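You operate a simulated robot arm through the tools that you are given. There is no shell and no other tool.

The job below is to be done with a simulated robot arm. You get a single attempt, and the scene is never put back.

JOB
Meter the card with green paper and set the dryer knob as the chart says.
Fine: clamp the card to read it, free the clamp after; the card stays on the plate; the BOARD switch and the other two cards stay. Where these are worked on the way, their far stop is far enough and under half their travel is too little: green clamp on the damp meter.

The check looks at the end state, three seconds after you hand in, the way a careful person would. Anything else that was tipped, shoved, dropped, spilled or broken makes it a failure.

ROBOT AND FRAMES
A 6-joint arm with a four-finger gripper, fixed in place. Base frame: the origin is at the foot of the arm, x ahead of it, y to its left, z up. Units: mm, degrees, N and s.
Its first joint turns from -166.0 to 166.0 degrees. Payload 3.67 kg.
Tool frame: the origin (TCP) lies between the finger pads and is the grasp point; the fingertips stand 28 mm ahead of it; z points along the fingers, y is the line along which they close. Largest opening 112 mm; the body of the gripper starts 73 mm behind the TCP.
Orientation is that of the tool frame in the base frame, as [roll, pitch, yaw] about the fixed x, y, z axes, in that order (R = Rz(yaw) Ry(pitch) Rx(roll)). With the fingers straight down and closing along the base's y, the tool's x points along the base's -x, its y along +y and its z along -z.

CONTROLS
- The arm moves only by the tool move_arm. Its argument "increments" is a list of rows, each an object of numbers (a shift or turn left out is 0, a gripper value left out holds the last): "dx", "dy", "dz": the shift along the tool's x, y, z in units of 50 mm (1.0 is 50 mm); "rx", "ry", "rz": the turn, a rotation vector about the tool's x, y, z in units of 4 degrees (1.0 is 4 degrees); "fingers": the finger opening in mm, from 0 to 112. In form: [{"dx": .., "dy": .., "dz": .., "rx": .., "ry": .., "rz": .., "fingers": ..}, ...]. A call has 1 to 20 rows; each row shifts and turns the commanded pose from where the row before left it, along the tool's axes as they then stand. A call with a number of a shift or a turn outside -1 to 1 is refused whole. A row lasts 0.2 s, in which the tool goes at most 50 mm and 8.6 degrees; a call with a longer step from one row to the next is refused whole, and so is a gripper value outside its range. A pose out of reach is approached as far as the arm can. The call stops where the force on the tool passes 40 N (or 10 N more than at its start, if that is more) or the arm is blocked; 0.2 s more then pass. The fingers move at their own pace and stop on an object; they squeeze with about 31 N. The grip force told is the motor's: it shows also when the fingers shut on nothing. Time passes only in rows, and 0.2 s behind the last, so rows that do not move let the fingers close. It gives the time, the measured TCP pose, the force on the tool (base axes), the opening and the grip force at its end, in the units of the frame above (readings bear some noise), with the torque about the TCP (base axes, N m) and any sound that the robot's microphone picked up.
- Cameras (640 x 400 px; columns grow to the right, rows downward): "scene" is fixed at [221.6, 650.1, 1592.9]; the picture's right is [-0.41, -0.91, 0.00], its down [-0.76, 0.34, -0.55] and it looks along [0.50, -0.22, -0.84] (base axes); focal length 320 px, centre (320, 200). "wrist" rides on the gripper at [60, -18, -104] in the tool frame; the picture's right is [0.29, 0.96, 0.00], its down [-0.80, 0.24, -0.55] and it looks along [-0.53, 0.16, 0.83] (tool axes); focal length 234 px, centre (320, 200). There is no depth. A picture from a camera that has moved, and an enlarged one, comes with that camera's place and axes in the base frame and with its lens.
- capture(camera): a new picture of that camera. No time passes.
- close_up(camera, box): a new picture of the part [left, top, right, bottom] of that camera's present view, enlarged. No time passes.
- hand_in(): hands the job in; it is judged then, once.

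Nothing tells you positions but the pictures and the camera data. Unless the task says otherwise, let go and move clear before handing in.

The tools are called as a command line: name --argument value ..., lists and objects as JSON in quotes. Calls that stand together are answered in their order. move_arm: Moves the arm, as the interface text tells. Its arguments: {"type":"object","properties":{"increments":{"type":"array"}},"required":["increments"]} The other tools are called the same way: capture (camera) takes a picture; close_up (camera, box) takes an enlarged picture of a part of a camera's view; hand_in () hands the job in.

At the start:

```text
time: 0.0
ee_pos: [536.5, 298.5, 1229.1]
tcp_rot: [180.0, 0.0, 179.9]
contact_force: [0.0, -0.7, -0.5]
moment: [0.01, -0.02, -0.01]
width: 112.2
gripper_force: 0.0
```

scene: 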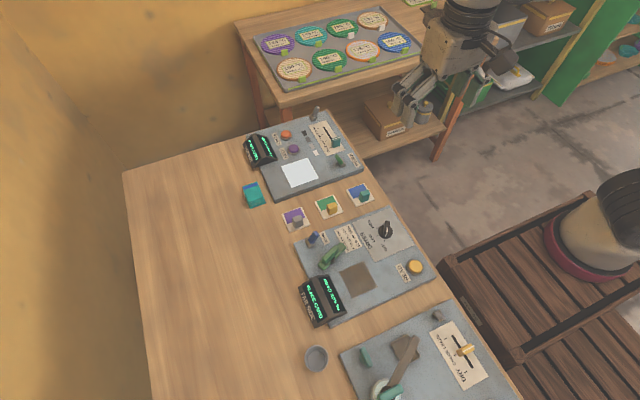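
wrist: 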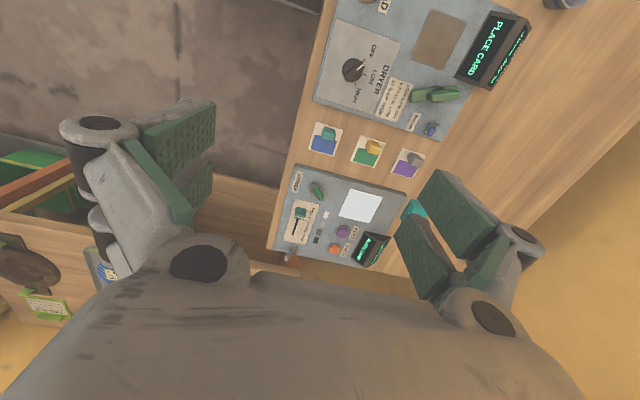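

I see a bench with a damp meter (brown plate, green clamp, dryer knob and chart) and three cards with coloured paper next to it. I'll enlarge the views first to read the labels.

close_up --camera "scene" --box '[270, 170, 450, 340]'

close_up --camera "wrist" --box '[290, 0, 540, 180]'

close_up --camera "scene" --box '[320, 205, 430, 275]'

close_up --camera "scene" --box '[270, 170, 390, 240]'

```text
2.35 times, centred on (360, 255) of scene
camera zoom: at [221.6, 650.1, 1592.9], right [-0.41, -0.91, 0.0], down [-0.76, 0.34, -0.55], along [0.5, -0.22, -0.84], focal length 753 px, centre (226, 71)
```

zoom: 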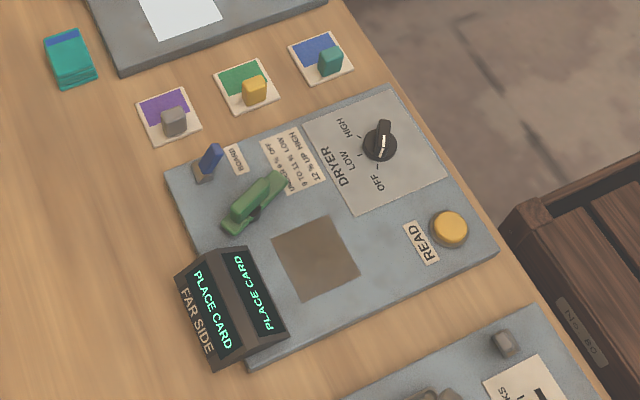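

```text
2.22 times, centred on (415, 90) of wrist
camera zoom: at [474.8, 279.9, 1331.5], right [-0.29, 0.96, 0.0], down [0.8, 0.24, 0.55], along [0.53, 0.16, -0.83], focal length 520 px, centre (109, 444)
```

zoom: 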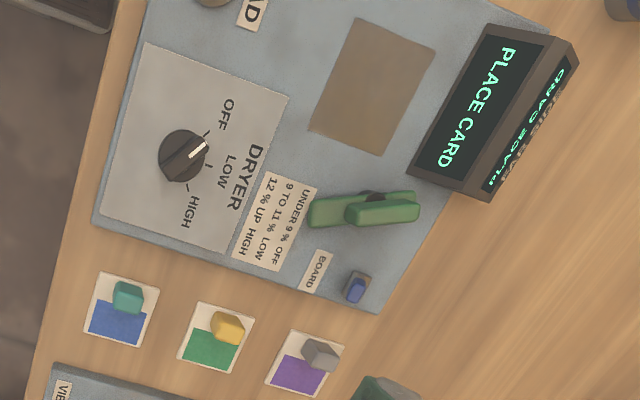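

```text
5.71 times, centred on (375, 240) of scene
camera zoom: at [221.6, 650.1, 1592.9], right [-0.41, -0.91, 0.0], down [-0.76, 0.34, -0.55], along [0.5, -0.22, -0.84], focal length 1829 px, centre (6, -29)
```

zoom: 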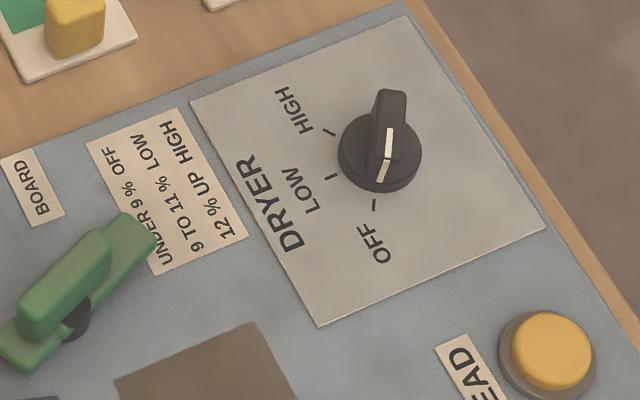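

```text
5.33 times, centred on (330, 205) of scene
camera zoom: at [221.6, 650.1, 1592.9], right [-0.41, -0.91, 0.0], down [-0.76, 0.34, -0.55], along [0.5, -0.22, -0.84], focal length 1707 px, centre (267, 173)
```

zoom: 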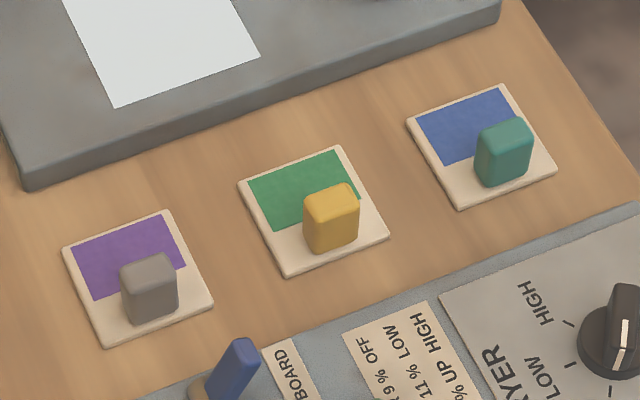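

The green-paper card (yellow peg) lies beside the damp meter. The meter has a brown plate, a green swing clamp, a READ button and the DRYER knob, which has OFF/LOW/HIGH marks. Next I move the arm lower and closer so I can triangulate positions.

move_arm --increments '[{"dx": 0.4, "dy": 0.6, "dz": 0.6}, {"dx": 0.4, "dy": 0.6, "dz": 0.6}, {"dx": 0.3, "dy": 0.6, "dz": 0.6}, {"dy": 0.6, "dz": 0.6}, {}]'

capture --camera "wrist"

capture --camera "scene"

```text
time: 1.2
ee_pos: [478.2, 422.6, 1105.7]
tcp_rot: [179.9, 0.2, -179.9]
contact_force: [0.5, -0.6, -0.5]
moment: [-0.01, -0.01, 0.03]
width: 112.0
gripper_force: 0.0
```

```text
taken
camera wrist: at [417.4, 403.9, 1210.1], right [-0.29, 0.96, 0.0], down [0.8, 0.24, 0.55], along [0.53, 0.16, -0.83], focal length 234 px, centre (320, 200)
```

wrist: 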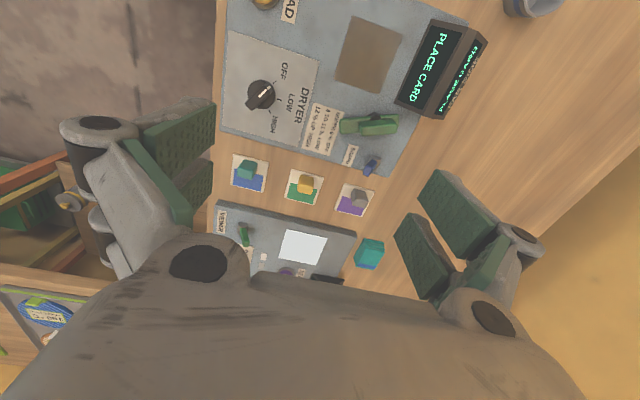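

```text
taken
```

scene: 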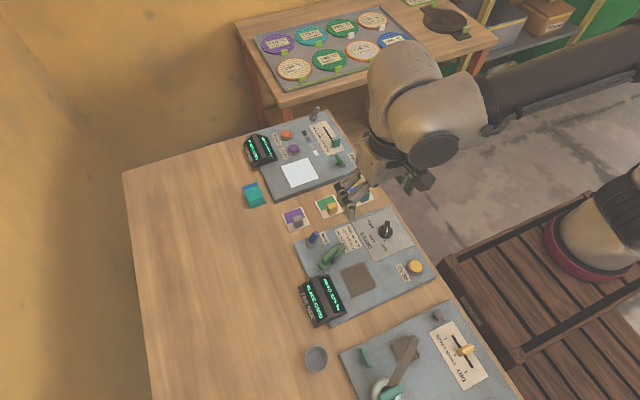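

The first triangulation puts the knob near (492, 347, 870), and the rest can be located the same way. I'm taking enlarged views from here for accuracy.

close_up --camera "wrist" --box '[215, 0, 375, 100]'

close_up --camera "wrist" --box '[300, 0, 460, 100]'

close_up --camera "wrist" --box '[225, 100, 385, 200]'

close_up --camera "scene" --box '[290, 215, 450, 315]'

```text
4.00 times, centred on (295, 50) of wrist
camera zoom: at [417.4, 403.9, 1210.1], right [-0.29, 0.96, 0.0], down [0.8, 0.24, 0.55], along [0.53, 0.16, -0.83], focal length 937 px, centre (420, 800)
```

zoom: 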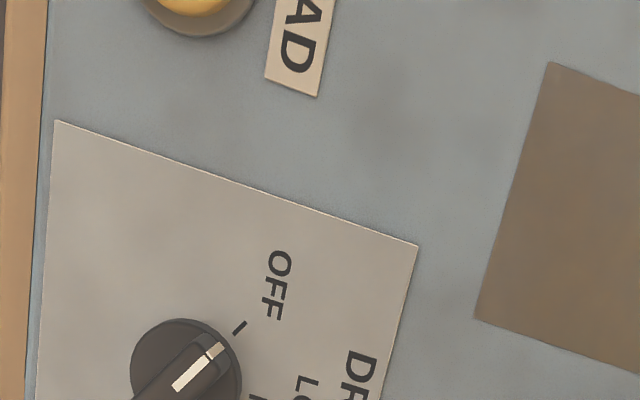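

```text
4.00 times, centred on (380, 50) of wrist
camera zoom: at [417.4, 403.9, 1210.1], right [-0.29, 0.96, 0.0], down [0.8, 0.24, 0.55], along [0.53, 0.16, -0.83], focal length 937 px, centre (80, 800)
```

zoom: 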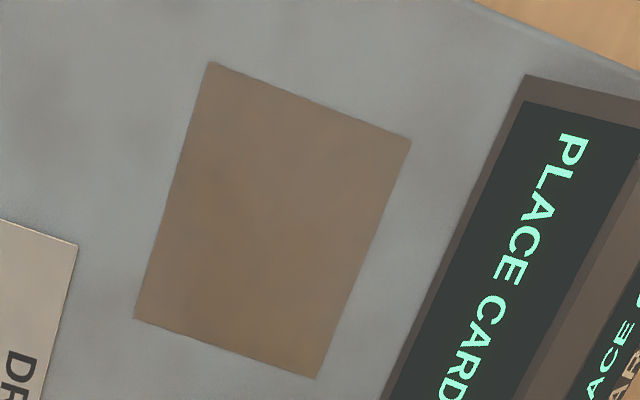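

```text
4.00 times, centred on (305, 150) of wrist
camera zoom: at [417.4, 403.9, 1210.1], right [-0.29, 0.96, 0.0], down [0.8, 0.24, 0.55], along [0.53, 0.16, -0.83], focal length 937 px, centre (380, 400)
```

zoom: 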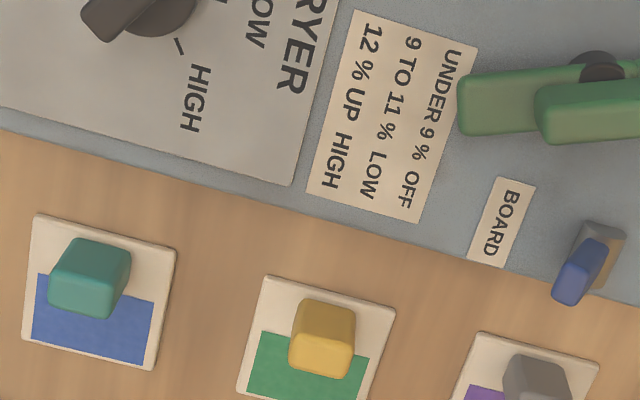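

```text
4.00 times, centred on (370, 265) of scene
camera zoom: at [221.6, 650.1, 1592.9], right [-0.41, -0.91, 0.0], down [-0.76, 0.34, -0.55], along [0.5, -0.22, -0.84], focal length 1280 px, centre (120, -60)
```

zoom: 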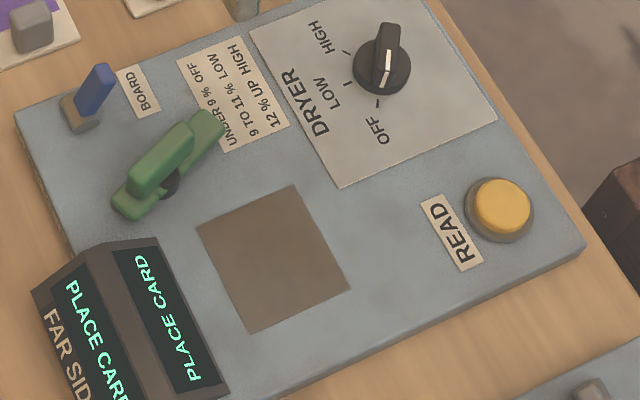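

The surfaces come out as: meter deck at z≈869, plate centred near (416, 465), and green card near (635, 438) with its peg near (612, 438). The edges run along the base axes. The clamp's mechanism isn't clear yet, so I move in to look at it.

move_arm --increments '[{"dx": 0.32, "dy": 0.4, "dz": 0.6}, {"dx": 0.32, "dy": 0.4, "dz": 0.6}, {"dx": 0.32, "dy": 0.36, "dz": 0.6}, {"dz": 0.6}, {}]'

capture --camera "wrist"

close_up --camera "wrist" --box '[200, 60, 440, 210]'

```text
time: 2.4
ee_pos: [428.4, 475.9, 985.1]
tcp_rot: [180.0, -0.1, 180.0]
contact_force: [-0.8, -0.7, -0.5]
moment: [-0.01, 0.0, 0.01]
width: 112.2
gripper_force: 0.1
```

```text
taken
camera wrist: at [368.2, 458.6, 1089.0], right [-0.29, 0.96, 0.0], down [0.8, 0.24, 0.55], along [0.53, 0.16, -0.83], focal length 234 px, centre (320, 200)
```

wrist: 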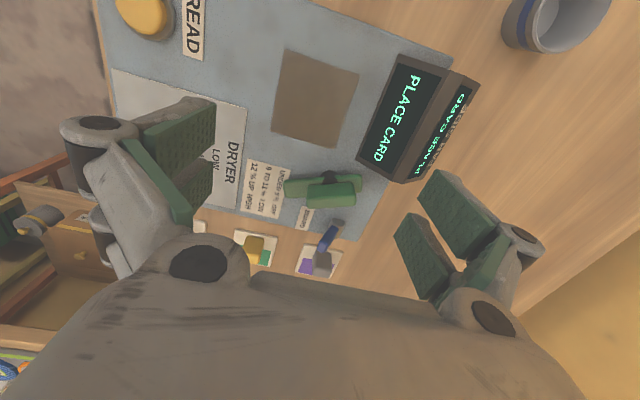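

```text
2.67 times, centred on (320, 135) of wrist
camera zoom: at [368.2, 458.6, 1089.0], right [-0.29, 0.96, 0.0], down [0.8, 0.24, 0.55], along [0.53, 0.16, -0.83], focal length 624 px, centre (320, 373)
```

zoom: 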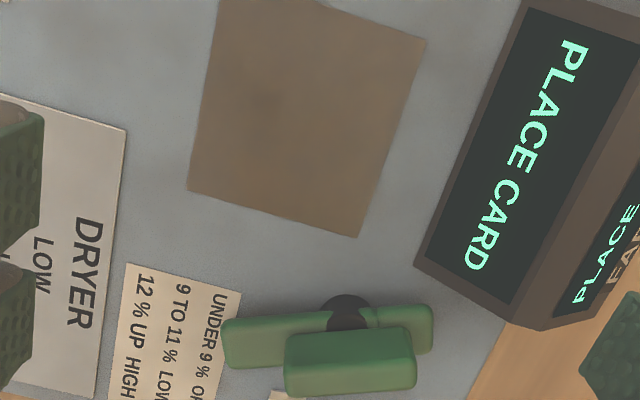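

The clamp is a bar on a vertical hub near (479, 502), with a handle block on top of the hub. It swings about 90° to put the bar's long end over the plate corner. Next I go above the green card to locate its yellow peg exactly.

move_arm --increments '[{"dx": -0.734, "dy": -0.152, "dz": 0.0}, {"dx": -0.734, "dy": -0.152, "dz": 0.0}, {"dx": -0.734, "dy": -0.152, "dz": 0.0}, {"dx": -0.734, "dy": -0.152, "dz": 0.1}, {"dx": -0.734, "dy": -0.152, "dz": 0.1}, {}]'

capture --camera "wrist"

close_up --camera "wrist" --box '[220, 80, 380, 180]'

close_up --camera "scene" --box '[270, 160, 430, 260]'

```text
time: 3.8
ee_pos: [612.5, 437.5, 975.4]
tcp_rot: [-180.0, 0.1, -180.0]
contact_force: [0.1, -0.2, -0.1]
moment: [0.03, -0.02, 0.03]
width: 111.9
gripper_force: 0.0
```

```text
taken
camera wrist: at [551.4, 418.5, 1079.7], right [-0.29, 0.96, 0.0], down [0.8, 0.24, 0.55], along [0.53, 0.16, -0.83], focal length 234 px, centre (320, 200)
```

wrist: 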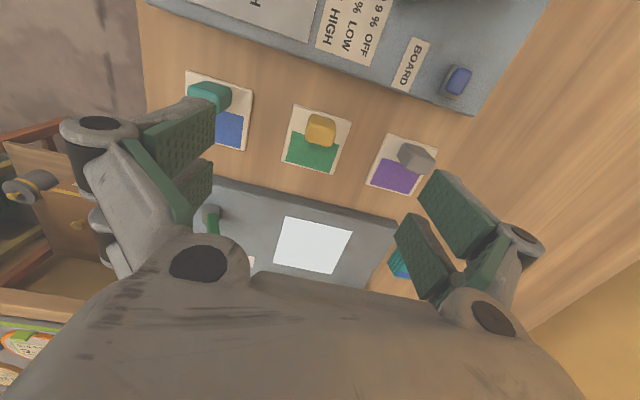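

```text
4.00 times, centred on (300, 130) of wrist
camera zoom: at [551.4, 418.5, 1079.7], right [-0.29, 0.96, 0.0], down [0.8, 0.24, 0.55], along [0.53, 0.16, -0.83], focal length 937 px, centre (400, 480)
```

zoom: 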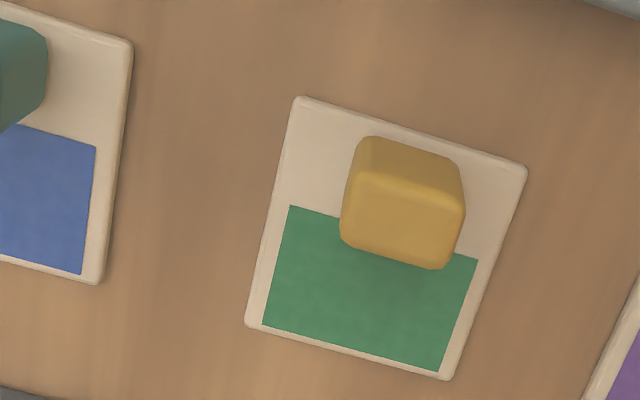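

```text
4.00 times, centred on (350, 210) of scene
camera zoom: at [221.6, 650.1, 1592.9], right [-0.41, -0.91, 0.0], down [-0.76, 0.34, -0.55], along [0.5, -0.22, -0.84], focal length 1280 px, centre (200, 160)
```

zoom: 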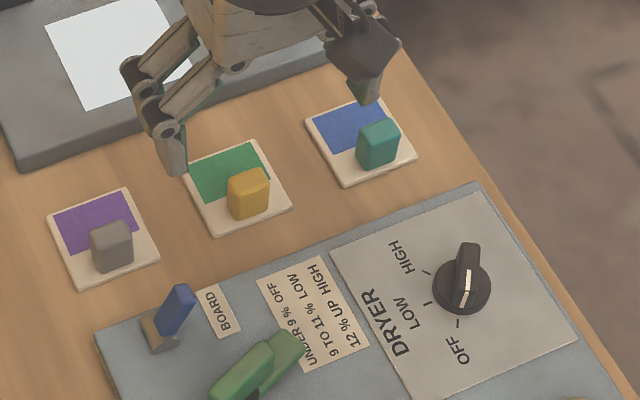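

The peg is a 14 × 23 mm block centred at (611.7, 437.2), top near z 887, and the card top is near 854. The plate centre is (412, 465). I descend with the fingers partly open and grip the peg.

move_arm --increments '[{"dz": 0.4, "fingers": 56}, {"dz": 0.4}, {"dz": 0.4}, {"dz": 0.3}, {"dx": 0.015, "dz": 0.25}, {}]'

capture --camera "wrist"

close_up --camera "scene" --box '[270, 160, 430, 260]'

```text
time: 5.2
ee_pos: [614.8, 438.2, 888.2]
tcp_rot: [179.9, -0.1, 180.0]
contact_force: [-0.4, -0.7, -0.3]
moment: [0.0, 0.02, 0.0]
width: 55.7
gripper_force: 0.1
```

```text
taken
camera wrist: at [554.1, 419.4, 993.5], right [-0.29, 0.96, 0.0], down [0.8, 0.24, 0.55], along [0.53, 0.16, -0.83], focal length 234 px, centre (320, 200)
```

wrist: 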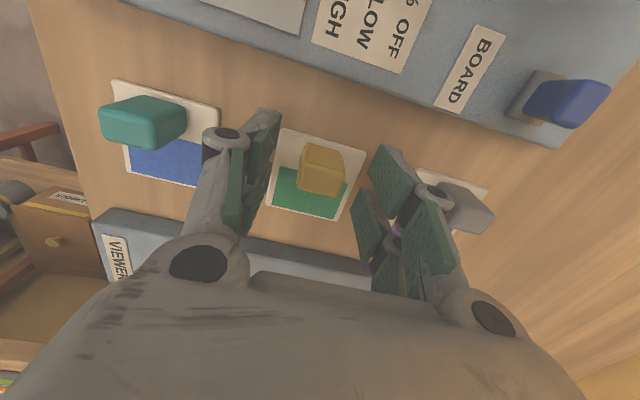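

```text
4.00 times, centred on (350, 210) of scene
camera zoom: at [221.6, 650.1, 1592.9], right [-0.41, -0.91, 0.0], down [-0.76, 0.34, -0.55], along [0.5, -0.22, -0.84], focal length 1280 px, centre (200, 160)
```

zoom: 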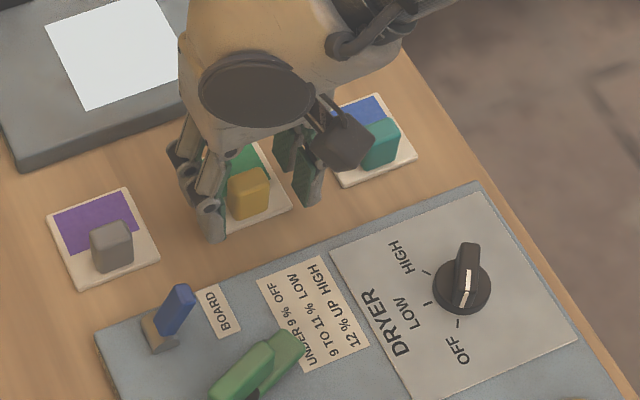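

The fingers straddle the peg at the right height. I'm zooming in to check centring before closing.

close_up --camera "wrist" --box '[220, 100, 420, 240]'

```text
2.86 times, centred on (320, 170) of wrist
camera zoom: at [554.1, 419.4, 993.5], right [-0.29, 0.96, 0.0], down [0.8, 0.24, 0.55], along [0.53, 0.16, -0.83], focal length 669 px, centre (320, 286)
```

zoom: 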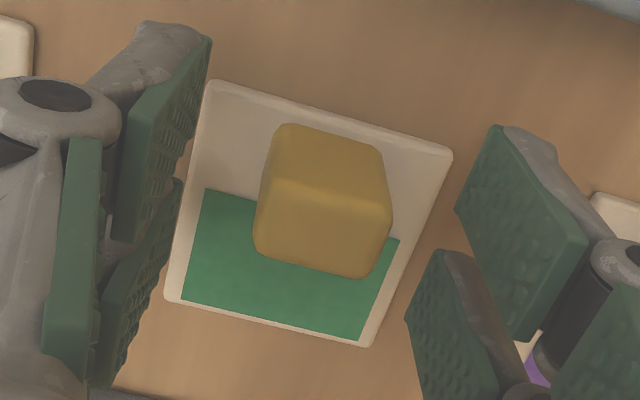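

The peg sits about 4 mm toward −x from the tool centre, so I nudge over by that much, close, and check the grip.

move_arm --increments '[{"dx": 0.09, "dy": -0.02, "dz": 0.02}, {}, {"fingers": 10}, {}, {}, {}]'

close_up --camera "wrist" --box '[220, 100, 420, 240]'

```text
time: 6.6
ee_pos: [610.0, 436.9, 889.0]
tcp_rot: [180.0, 0.0, -180.0]
contact_force: [-0.1, 0.0, 0.7]
moment: [0.06, 0.02, 0.04]
width: 25.0
gripper_force: 31.3
```

```text
2.86 times, centred on (320, 170) of wrist
camera zoom: at [550.2, 418.5, 993.0], right [-0.29, 0.96, 0.0], down [0.8, 0.24, 0.55], along [0.53, 0.16, -0.83], focal length 669 px, centre (320, 286)
```

zoom: 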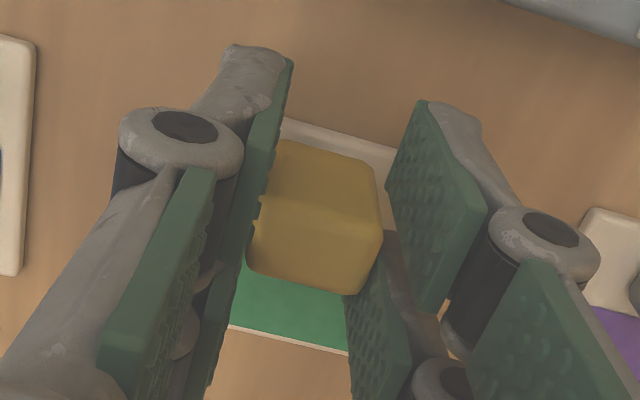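

The peg is gripped at 25 mm. I lift the card and carry it over the brown plate.

move_arm --increments '[{"dz": -0.2}, {"dz": -0.5}, {"dz": -0.5}, {"dz": -0.5}, {"dx": 0.4, "dy": 0.05}, {"dx": 0.7, "dy": 0.09}, {"dx": 0.7, "dy": 0.09}, {"dx": 0.7, "dy": 0.09}, {"dx": 0.7, "dy": 0.09}, {"dx": 0.7, "dy": 0.09}, {"dx": 0.46, "dy": 0.06}, {}, {}]'

capture --camera "wrist"

close_up --camera "scene" --box '[290, 215, 450, 315]'

```text
time: 9.4
ee_pos: [389.5, 466.2, 972.1]
tcp_rot: [180.0, 0.0, -179.9]
contact_force: [-0.2, -0.7, -0.6]
moment: [-0.03, 0.02, 0.03]
width: 24.6
gripper_force: 31.3
```

```text
taken
camera wrist: at [329.3, 447.1, 1076.6], right [-0.29, 0.96, 0.0], down [0.8, 0.24, 0.55], along [0.53, 0.16, -0.83], focal length 234 px, centre (320, 200)
```

wrist: 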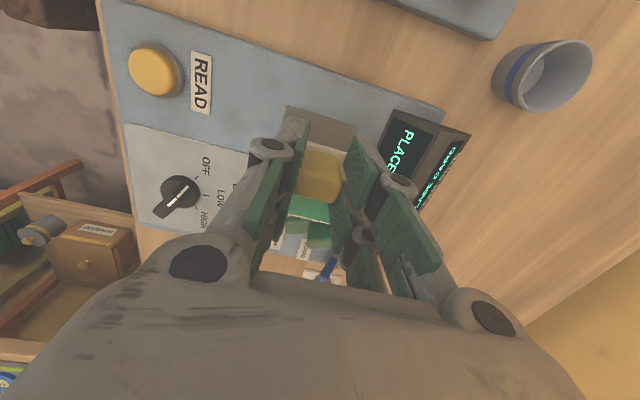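

```text
4.00 times, centred on (370, 265) of scene
camera zoom: at [221.6, 650.1, 1592.9], right [-0.41, -0.91, 0.0], down [-0.76, 0.34, -0.55], along [0.5, -0.22, -0.84], focal length 1280 px, centre (120, -60)
```

zoom: 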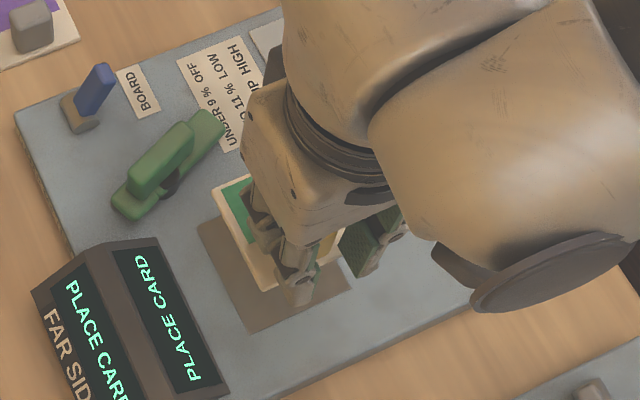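

The card now hangs over the plate. I lower it partway and check alignment from both cameras.

move_arm --increments '[{"dz": 0.4}, {"dz": 0.4}, {"dz": 0.2}, {}]'

close_up --camera "wrist" --box '[220, 40, 460, 190]'

close_up --camera "scene" --box '[310, 235, 406, 295]'

```text
time: 10.4
ee_pos: [390.9, 466.0, 921.2]
tcp_rot: [180.0, 0.1, -180.0]
contact_force: [-0.1, 0.5, -0.7]
moment: [0.02, 0.0, -0.04]
width: 24.8
gripper_force: 31.3
```

```text
2.67 times, centred on (340, 115) of wrist
camera zoom: at [330.8, 448.4, 1026.0], right [-0.29, 0.96, 0.0], down [0.8, 0.24, 0.55], along [0.53, 0.16, -0.83], focal length 624 px, centre (267, 427)
```

zoom: 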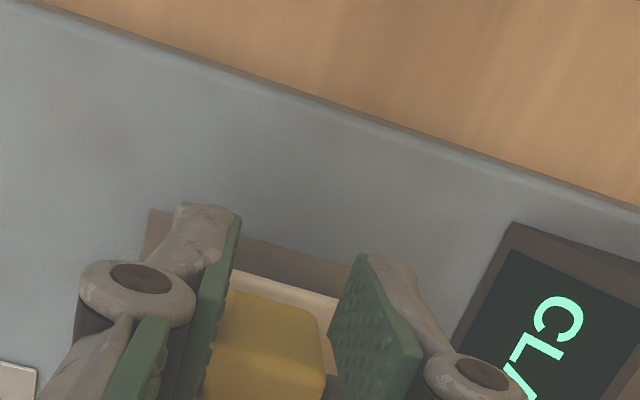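

```text
6.67 times, centred on (358, 265) of scene
camera zoom: at [221.6, 650.1, 1592.9], right [-0.41, -0.91, 0.0], down [-0.76, 0.34, -0.55], along [0.5, -0.22, -0.84], focal length 2133 px, centre (67, -233)
```

zoom: 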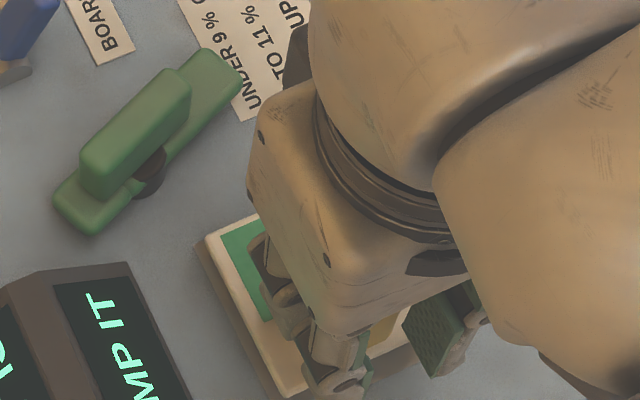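

The display already reads "CLAMP IT", and the card is aligned within a couple of millimetres. I correct slightly and lower it gently to contact.

move_arm --increments '[{"dx": -0.035, "dy": -0.02, "dz": 0.1}, {"dz": 0.08}, {"dz": 0.04}, {}]'

```text
time: 11.4
ee_pos: [392.5, 464.2, 913.1]
tcp_rot: [179.9, 0.0, 180.0]
contact_force: [0.5, 0.3, -0.9]
moment: [-0.02, -0.01, 0.03]
width: 24.6
gripper_force: 31.2
```

move_arm --increments '[{"dz": 0.04}, {"dz": 0.03}, {}]'

close_up --camera "scene" --box '[310, 235, 406, 295]'

close_up --camera "wrist" --box '[220, 40, 460, 190]'

```text
time: 12.2
ee_pos: [393.3, 464.8, 910.9]
tcp_rot: [179.9, 0.1, -179.9]
contact_force: [-0.6, -4.4, 26.0]
moment: [-0.17, -0.42, -0.07]
width: 24.8
gripper_force: 31.5
```

```text
6.67 times, centred on (358, 265) of scene
camera zoom: at [221.6, 650.1, 1592.9], right [-0.41, -0.91, 0.0], down [-0.76, 0.34, -0.55], along [0.5, -0.22, -0.84], focal length 2133 px, centre (67, -233)
```

zoom: 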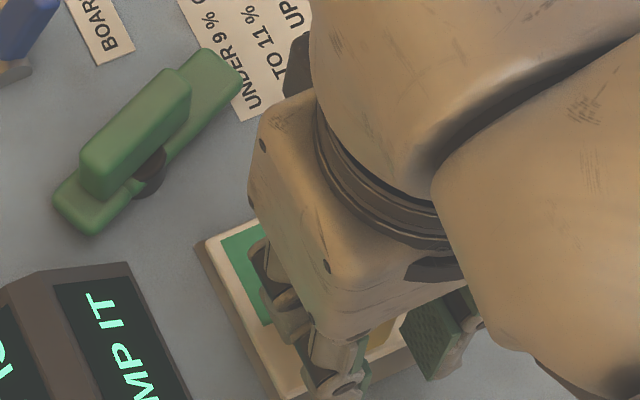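

```text
2.67 times, centred on (340, 115) of wrist
camera zoom: at [332.5, 446.3, 1014.6], right [-0.29, 0.96, 0.0], down [0.8, 0.24, 0.56], along [0.53, 0.16, -0.83], focal length 624 px, centre (267, 427)
```

zoom: 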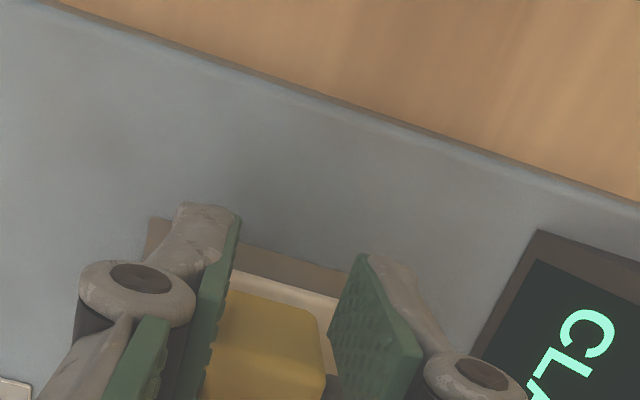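

The card is down on the plate with 26 N of contact. I ease off, open the fingers and rise straight up.

move_arm --increments '[{"dz": -0.04}, {}, {"fingers": 50}, {}, {}]'

move_arm --increments '[{"dz": -0.2}, {"dz": -0.5}, {"dz": -0.6}, {"dz": -0.6}, {}]'

close_up --camera "wrist" --box '[160, 0, 480, 200]'

close_up --camera "scene" --box '[290, 215, 450, 315]'

```text
time: 13.4
ee_pos: [393.4, 464.5, 910.6]
tcp_rot: [-180.0, 0.0, -180.0]
contact_force: [0.8, 0.2, 0.3]
moment: [0.0, -0.01, -0.01]
width: 49.8
gripper_force: 0.1
```

```text
time: 14.6
ee_pos: [394.8, 465.3, 1006.0]
tcp_rot: [180.0, 0.0, -180.0]
contact_force: [-0.1, -0.1, -0.5]
moment: [0.01, -0.02, 0.02]
width: 50.1
gripper_force: 0.1
```

```text
2.00 times, centred on (320, 100) of wrist
camera zoom: at [334.6, 446.5, 1110.3], right [-0.29, 0.96, 0.0], down [0.8, 0.24, 0.55], along [0.53, 0.16, -0.83], focal length 468 px, centre (320, 400)
```

zoom: 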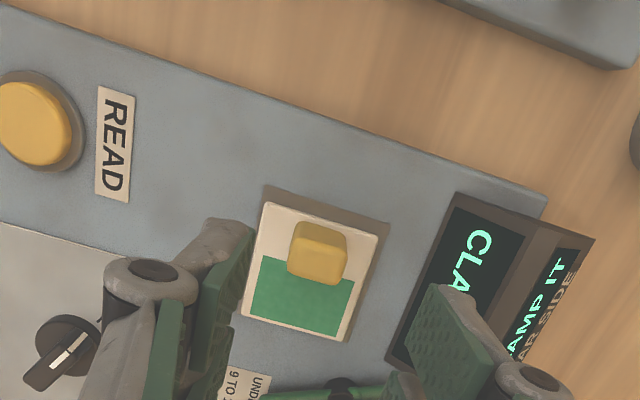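

```text
4.00 times, centred on (370, 265) of scene
camera zoom: at [221.6, 650.1, 1592.9], right [-0.41, -0.91, 0.0], down [-0.76, 0.34, -0.55], along [0.5, -0.22, -0.84], focal length 1280 px, centre (120, -60)
```

zoom: 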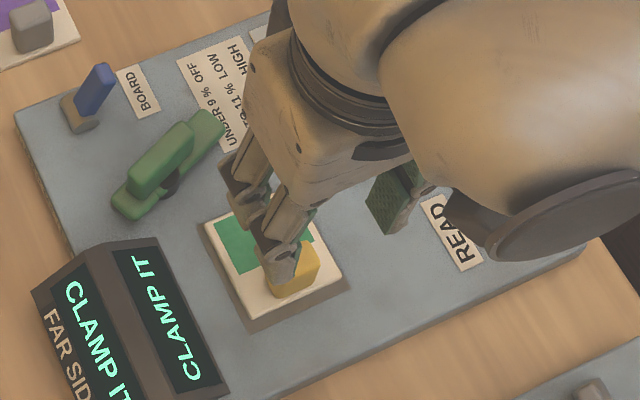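

The card sits squarely on the plate and the meter says "CLAMP IT". Next I go above the clamp and turn the wrist so the fingers can straddle the handle block.

move_arm --increments '[{"dx": -0.57, "dy": 0.25}, {"dx": -0.57, "dy": 0.25}, {"dx": -0.56, "dy": 0.24}, {"rz": -1}, {"rz": -1}, {"rz": -1}, {"rz": -1}, {"rz": -1}, {"rz": -1}, {"rz": -1}, {"rz": -1}, {"rz": -1}, {"rz": -1}, {"rz": -1}, {"rz": -1}, {"rz": -1}, {}]'

move_arm --increments '[{"rz": -1}, {"rz": -1}, {"rz": -1}, {"rz": -1}, {"rz": -1}, {"rz": -1}, {"rz": -1}, {"rz": -1}, {"rz": -1}, {"rz": -1}, {"rz": -1}, {"rz": -1}, {"rz": -1}, {"rz": -1}, {}]'

capture --camera "wrist"

close_up --camera "scene" --box '[290, 215, 450, 315]'

```text
time: 18.2
ee_pos: [478.9, 500.2, 1006.1]
tcp_rot: [-180.0, -0.1, -127.9]
contact_force: [-0.2, 0.0, -0.5]
moment: [0.01, -0.01, 0.0]
width: 50.0
gripper_force: 0.0
```

```text
time: 21.4
ee_pos: [479.3, 501.6, 1007.4]
tcp_rot: [180.0, 0.0, -72.0]
contact_force: [-0.1, 0.4, -0.1]
moment: [-0.02, -0.03, -0.03]
width: 50.0
gripper_force: 0.1
```

```text
taken
camera wrist: at [515.0, 450.5, 1110.9], right [-0.82, -0.57, 0.0], down [-0.48, 0.68, 0.55], along [-0.32, 0.46, -0.83], focal length 234 px, centre (320, 200)
```

wrist: 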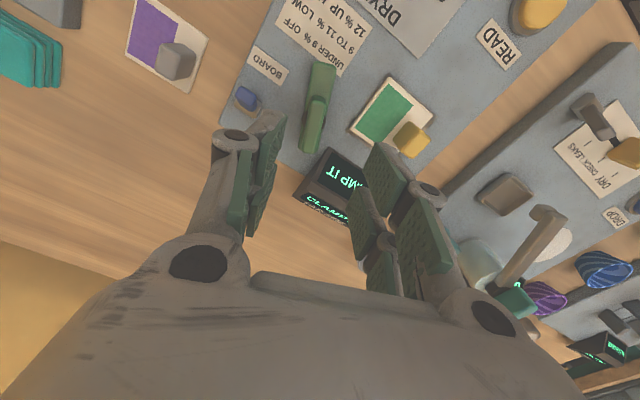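

```text
4.00 times, centred on (370, 265) of scene
camera zoom: at [221.6, 650.1, 1592.9], right [-0.41, -0.91, 0.0], down [-0.76, 0.34, -0.55], along [0.5, -0.22, -0.84], focal length 1280 px, centre (120, -60)
```

zoom: 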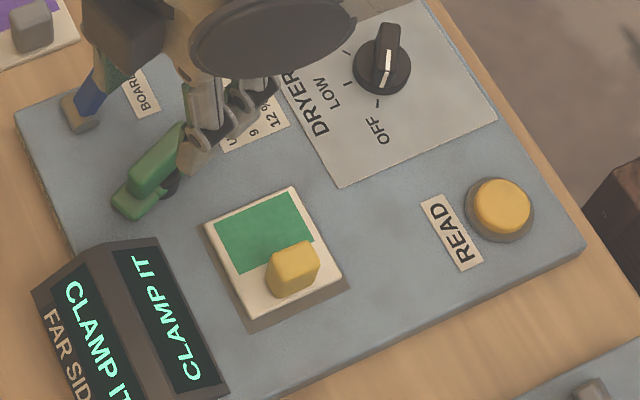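

close_up --camera "wrist" --box '[225, 45, 417, 165]'

```text
3.33 times, centred on (321, 105) of wrist
camera zoom: at [515.0, 450.5, 1110.9], right [-0.82, -0.57, 0.0], down [-0.48, 0.68, 0.55], along [-0.32, 0.46, -0.83], focal length 781 px, centre (317, 517)
```

zoom: 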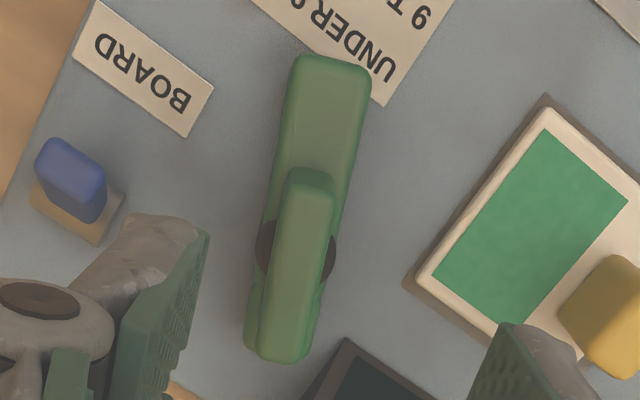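

The handle block is centred near (485, 503), runs along about −65°, is ~13 mm wide, and its top is near z 900. I trim the wrist to match, narrow the opening and go down partway to check.

move_arm --increments '[{"rz": -0.9, "fingers": 40}, {"rz": -0.85}, {"dx": 0.04, "dy": -0.112}, {"dz": 0.5}, {"dz": 0.5}, {"dz": 0.3}, {}, {}]'

capture --camera "wrist"

close_up --camera "wrist" --box '[225, 65, 417, 185]'

close_up --camera "scene" --box '[290, 215, 386, 275]'

```text
time: 23.2
ee_pos: [485.7, 502.7, 939.8]
tcp_rot: [-179.9, 0.0, -65.1]
contact_force: [-0.1, 0.8, -0.4]
moment: [0.02, 0.01, -0.01]
width: 39.9
gripper_force: 0.1
```

```text
taken
camera wrist: at [526.4, 455.6, 1043.8], right [-0.75, -0.67, 0.0], down [-0.55, 0.62, 0.55], along [-0.37, 0.41, -0.83], focal length 234 px, centre (320, 200)
```

wrist: 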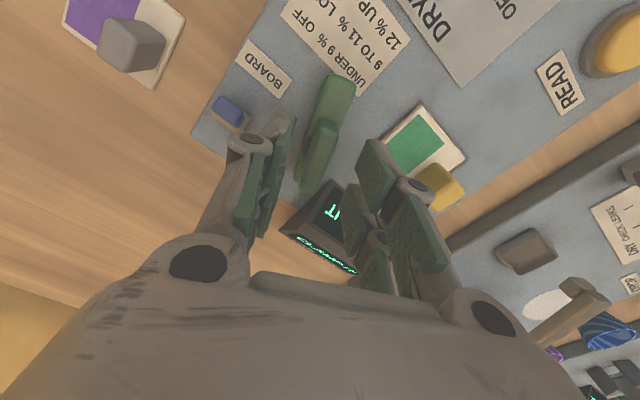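

```text
3.33 times, centred on (321, 125) of wrist
camera zoom: at [526.4, 455.6, 1043.8], right [-0.75, -0.67, 0.0], down [-0.55, 0.62, 0.55], along [-0.37, 0.41, -0.83], focal length 781 px, centre (317, 450)
```

zoom: 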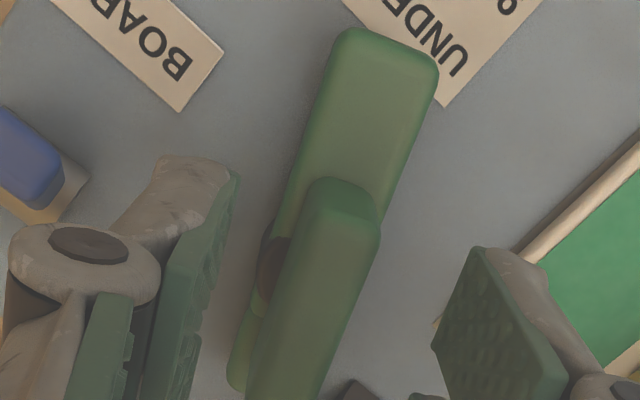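

```text
6.67 times, centred on (338, 245) of scene
camera zoom: at [221.6, 650.1, 1592.9], right [-0.41, -0.91, 0.0], down [-0.76, 0.34, -0.55], along [0.5, -0.22, -0.84], focal length 2133 px, centre (200, -100)
```

zoom: 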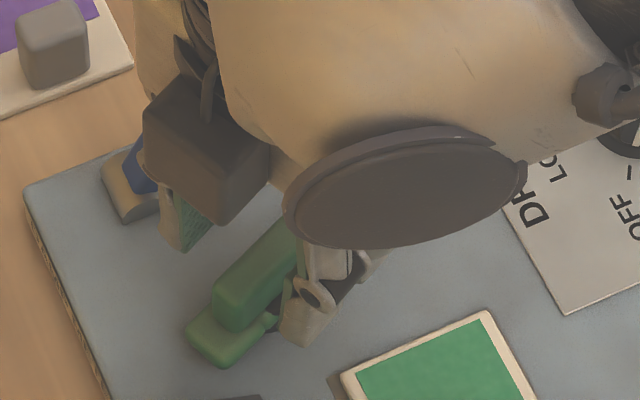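

The handle is centred between the fingers. I go down so the tips straddle the handle just above the bar, then close.

move_arm --increments '[{"dz": 0.2}, {"dz": 0.2}, {"dz": 0.1}, {}]'

close_up --camera "wrist" --box '[225, 85, 417, 205]'

```text
time: 24.2
ee_pos: [485.3, 502.4, 916.7]
tcp_rot: [-180.0, 0.0, -65.1]
contact_force: [0.4, -0.2, -0.5]
moment: [0.02, -0.02, -0.01]
width: 40.0
gripper_force: 0.0
```

```text
3.33 times, centred on (321, 145) of wrist
camera zoom: at [525.6, 456.1, 1020.6], right [-0.75, -0.67, 0.0], down [-0.55, 0.62, 0.55], along [-0.37, 0.41, -0.83], focal length 781 px, centre (317, 383)
```

zoom: 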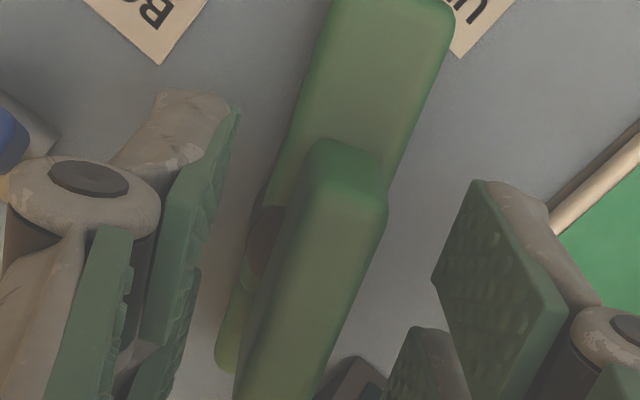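

move_arm --increments '[{"dz": 0.04}, {"fingers": 20}, {"fingers": 5}, {}, {}]'

close_up --camera "wrist" --box '[225, 85, 417, 205]'

```text
time: 25.4
ee_pos: [486.1, 502.8, 914.8]
tcp_rot: [-180.0, 0.1, -65.0]
contact_force: [12.9, 7.2, -4.6]
moment: [0.65, -0.17, -2.19]
width: 15.9
gripper_force: 45.6
```

```text
3.33 times, centred on (321, 145) of wrist
camera zoom: at [527.2, 455.7, 1018.3], right [-0.75, -0.67, 0.0], down [-0.55, 0.62, 0.55], along [-0.37, 0.41, -0.83], focal length 781 px, centre (317, 383)
```

zoom: 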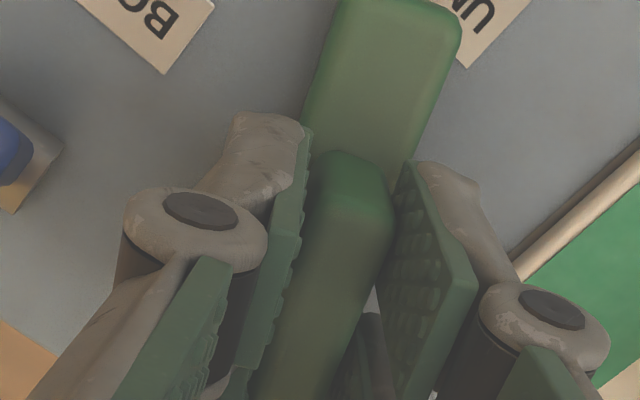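

The handle is gripped at 16 mm. The torque suggests the clamp sits slightly more clockwise, so I nudge to relieve the side force and begin swinging it clockwise toward the plate.

move_arm --increments '[{"dy": -0.03, "rz": 0.5}, {"rz": 0.7}, {"rz": 0.7}, {"rz": 0.7}, {}]'

close_up --camera "wrist" --box '[200, 60, 456, 220]'

```text
time: 26.6
ee_pos: [485.6, 503.0, 912.8]
tcp_rot: [179.9, 0.0, -75.3]
contact_force: [-4.6, 8.4, 5.1]
moment: [-1.14, -0.25, 0.02]
width: 13.9
gripper_force: 45.0
```

```text
2.50 times, centred on (328, 140) of wrist
camera zoom: at [517.8, 449.2, 1018.2], right [-0.85, -0.52, 0.0], down [-0.43, 0.71, 0.55], along [-0.29, 0.47, -0.83], focal length 585 px, centre (300, 350)
```

zoom: 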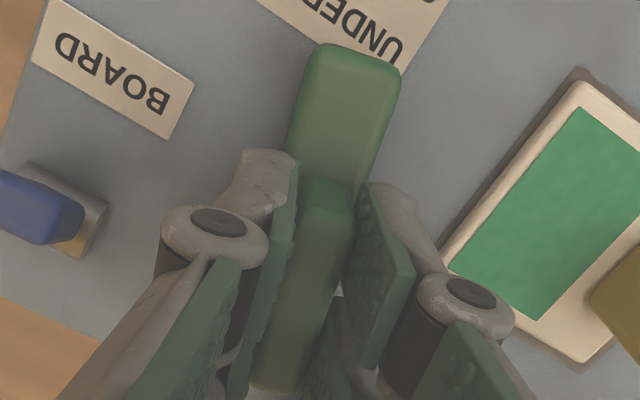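

move_arm --increments '[{"rz": 0.8}, {"rz": 0.8}, {"rz": 0.8}, {"rz": 0.8}, {"rz": 0.8}, {}]'

close_up --camera "wrist" --box '[200, 60, 456, 220]'

close_up --camera "scene" --box '[290, 215, 450, 315]'

```text
time: 28.0
ee_pos: [484.0, 503.0, 913.3]
tcp_rot: [179.9, 0.1, -91.4]
contact_force: [-22.2, 9.4, -2.6]
moment: [0.79, 0.56, 0.07]
width: 14.1
gripper_force: 45.0
```

```text
2.50 times, centred on (328, 140) of wrist
camera zoom: at [501.1, 442.3, 1018.2], right [-0.96, -0.27, 0.0], down [-0.22, 0.8, 0.55], along [-0.15, 0.53, -0.83], focal length 585 px, centre (300, 350)
```

zoom: 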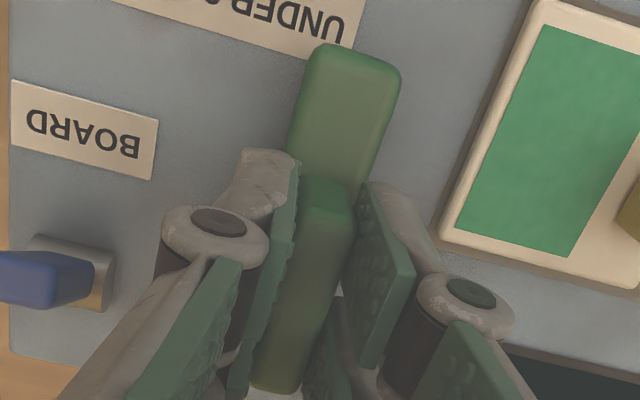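

```text
4.00 times, centred on (370, 265) of scene
camera zoom: at [221.6, 650.1, 1592.9], right [-0.41, -0.91, 0.0], down [-0.76, 0.34, -0.55], along [0.5, -0.22, -0.84], focal length 1280 px, centre (120, -60)
```

zoom: 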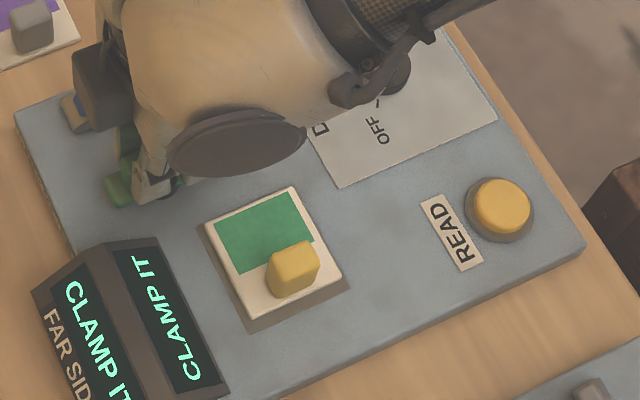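

The clamp is turning with the gripper (now about −91°). The hub pulls the tool slightly toward −x, so I relieve that and keep turning in short steps.

move_arm --increments '[{"dx": -0.02, "dy": 0.04}, {}]'

move_arm --increments '[{"rz": 0.8}, {"rz": 0.8}, {"rz": 0.8}, {"rz": 0.8}, {}]'

```text
time: 28.6
ee_pos: [484.6, 502.5, 913.9]
tcp_rot: [180.0, 0.0, -91.4]
contact_force: [-9.1, -2.9, 1.6]
moment: [0.77, 0.22, 0.02]
width: 13.9
gripper_force: 44.5
```

```text
time: 29.8
ee_pos: [484.7, 503.1, 914.3]
tcp_rot: [179.9, -0.1, -104.1]
contact_force: [1.2, -11.1, 3.4]
moment: [-1.69, 0.32, 0.01]
width: 14.0
gripper_force: 44.9
```

move_arm --increments '[{"dx": 0.02, "dy": -0.004}, {"rz": 0.8}, {"rz": 0.8}, {"rz": 0.8}, {"rz": 0.8}, {}]'

close_up --camera "wrist" --box '[200, 60, 456, 220]'

```text
time: 31.2
ee_pos: [483.8, 503.2, 914.0]
tcp_rot: [-180.0, 0.1, -117.0]
contact_force: [-2.0, 7.0, -7.5]
moment: [0.69, -0.13, -0.01]
width: 14.1
gripper_force: 45.2
```

```text
2.50 times, centred on (328, 140) of wrist
camera zoom: at [472.3, 441.2, 1018.2], right [-0.98, 0.18, 0.0], down [0.15, 0.82, 0.56], along [0.1, 0.55, -0.83], focal length 585 px, centre (300, 350)
```

zoom: 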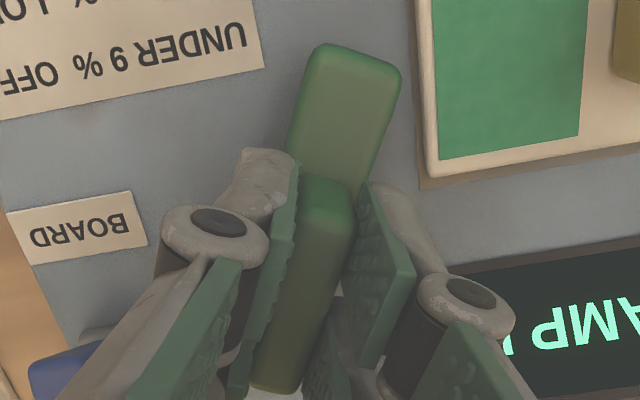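

close_up --camera "scene" --box '[290, 215, 386, 300]'

capture --camera "wrist"

```text
4.71 times, centred on (338, 258) of scene
camera zoom: at [221.6, 650.1, 1592.9], right [-0.41, -0.91, 0.0], down [-0.76, 0.34, -0.55], along [0.5, -0.22, -0.84], focal length 1506 px, centre (235, -71)
```

zoom: 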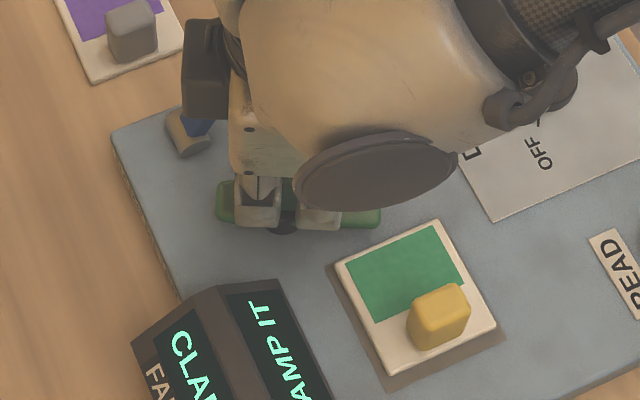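

```text
taken
camera wrist: at [472.3, 441.2, 1018.2], right [-0.98, 0.18, 0.0], down [0.15, 0.82, 0.56], along [0.1, 0.55, -0.83], focal length 234 px, centre (320, 200)
```

wrist: 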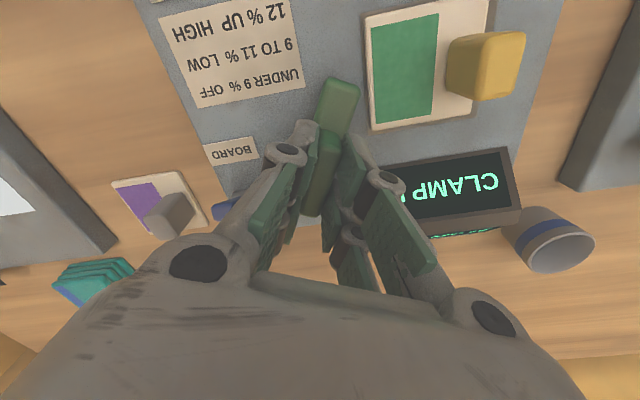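

There is good clearance to the display, so I keep swinging.

move_arm --increments '[{"dx": -0.012, "rz": 0.8}, {"rz": 0.8}, {"rz": 0.8}, {"rz": 0.8}, {}]'

close_up --camera "scene" --box '[290, 215, 386, 300]'

capture --camera "wrist"

```text
time: 32.4
ee_pos: [484.8, 503.1, 914.1]
tcp_rot: [180.0, -0.3, -129.8]
contact_force: [-20.6, -1.0, -7.2]
moment: [0.46, 0.21, 0.01]
width: 14.0
gripper_force: 44.9
```

```text
4.71 times, centred on (338, 258) of scene
camera zoom: at [221.6, 650.1, 1592.9], right [-0.41, -0.91, 0.0], down [-0.76, 0.34, -0.55], along [0.5, -0.22, -0.84], focal length 1506 px, centre (235, -71)
```

zoom: 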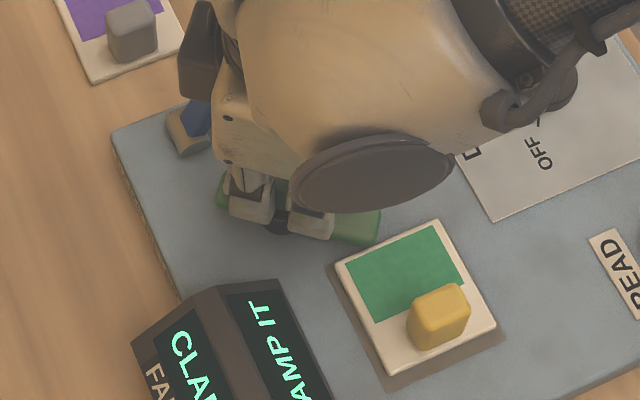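

```text
taken
camera wrist: at [458.6, 445.8, 1018.4], right [-0.92, 0.39, 0.0], down [0.33, 0.77, 0.55], along [0.22, 0.51, -0.83], focal length 234 px, centre (320, 200)
```

wrist: 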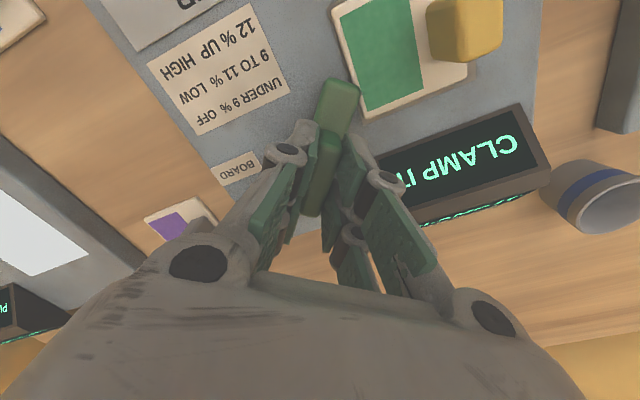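

move_arm --increments '[{"dx": 0.026, "dy": 0.03}, {"rz": 0.7}, {"rz": 0.7}, {}]'

close_up --camera "wrist" --box '[240, 0, 496, 160]'

```text
time: 33.4
ee_pos: [483.8, 502.8, 913.6]
tcp_rot: [-180.0, -0.1, -135.4]
contact_force: [0.7, 10.2, -17.9]
moment: [0.2, 0.0, -0.02]
width: 14.1
gripper_force: 44.4
```

```text
2.50 times, centred on (368, 80) of wrist
camera zoom: at [452.7, 448.4, 1018.3], right [-0.88, 0.48, 0.0], down [0.4, 0.73, 0.55], along [0.27, 0.49, -0.83], focal length 585 px, centre (200, 500)
```

zoom: 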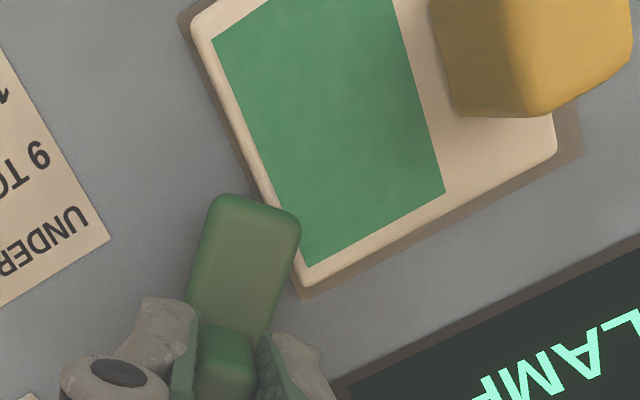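

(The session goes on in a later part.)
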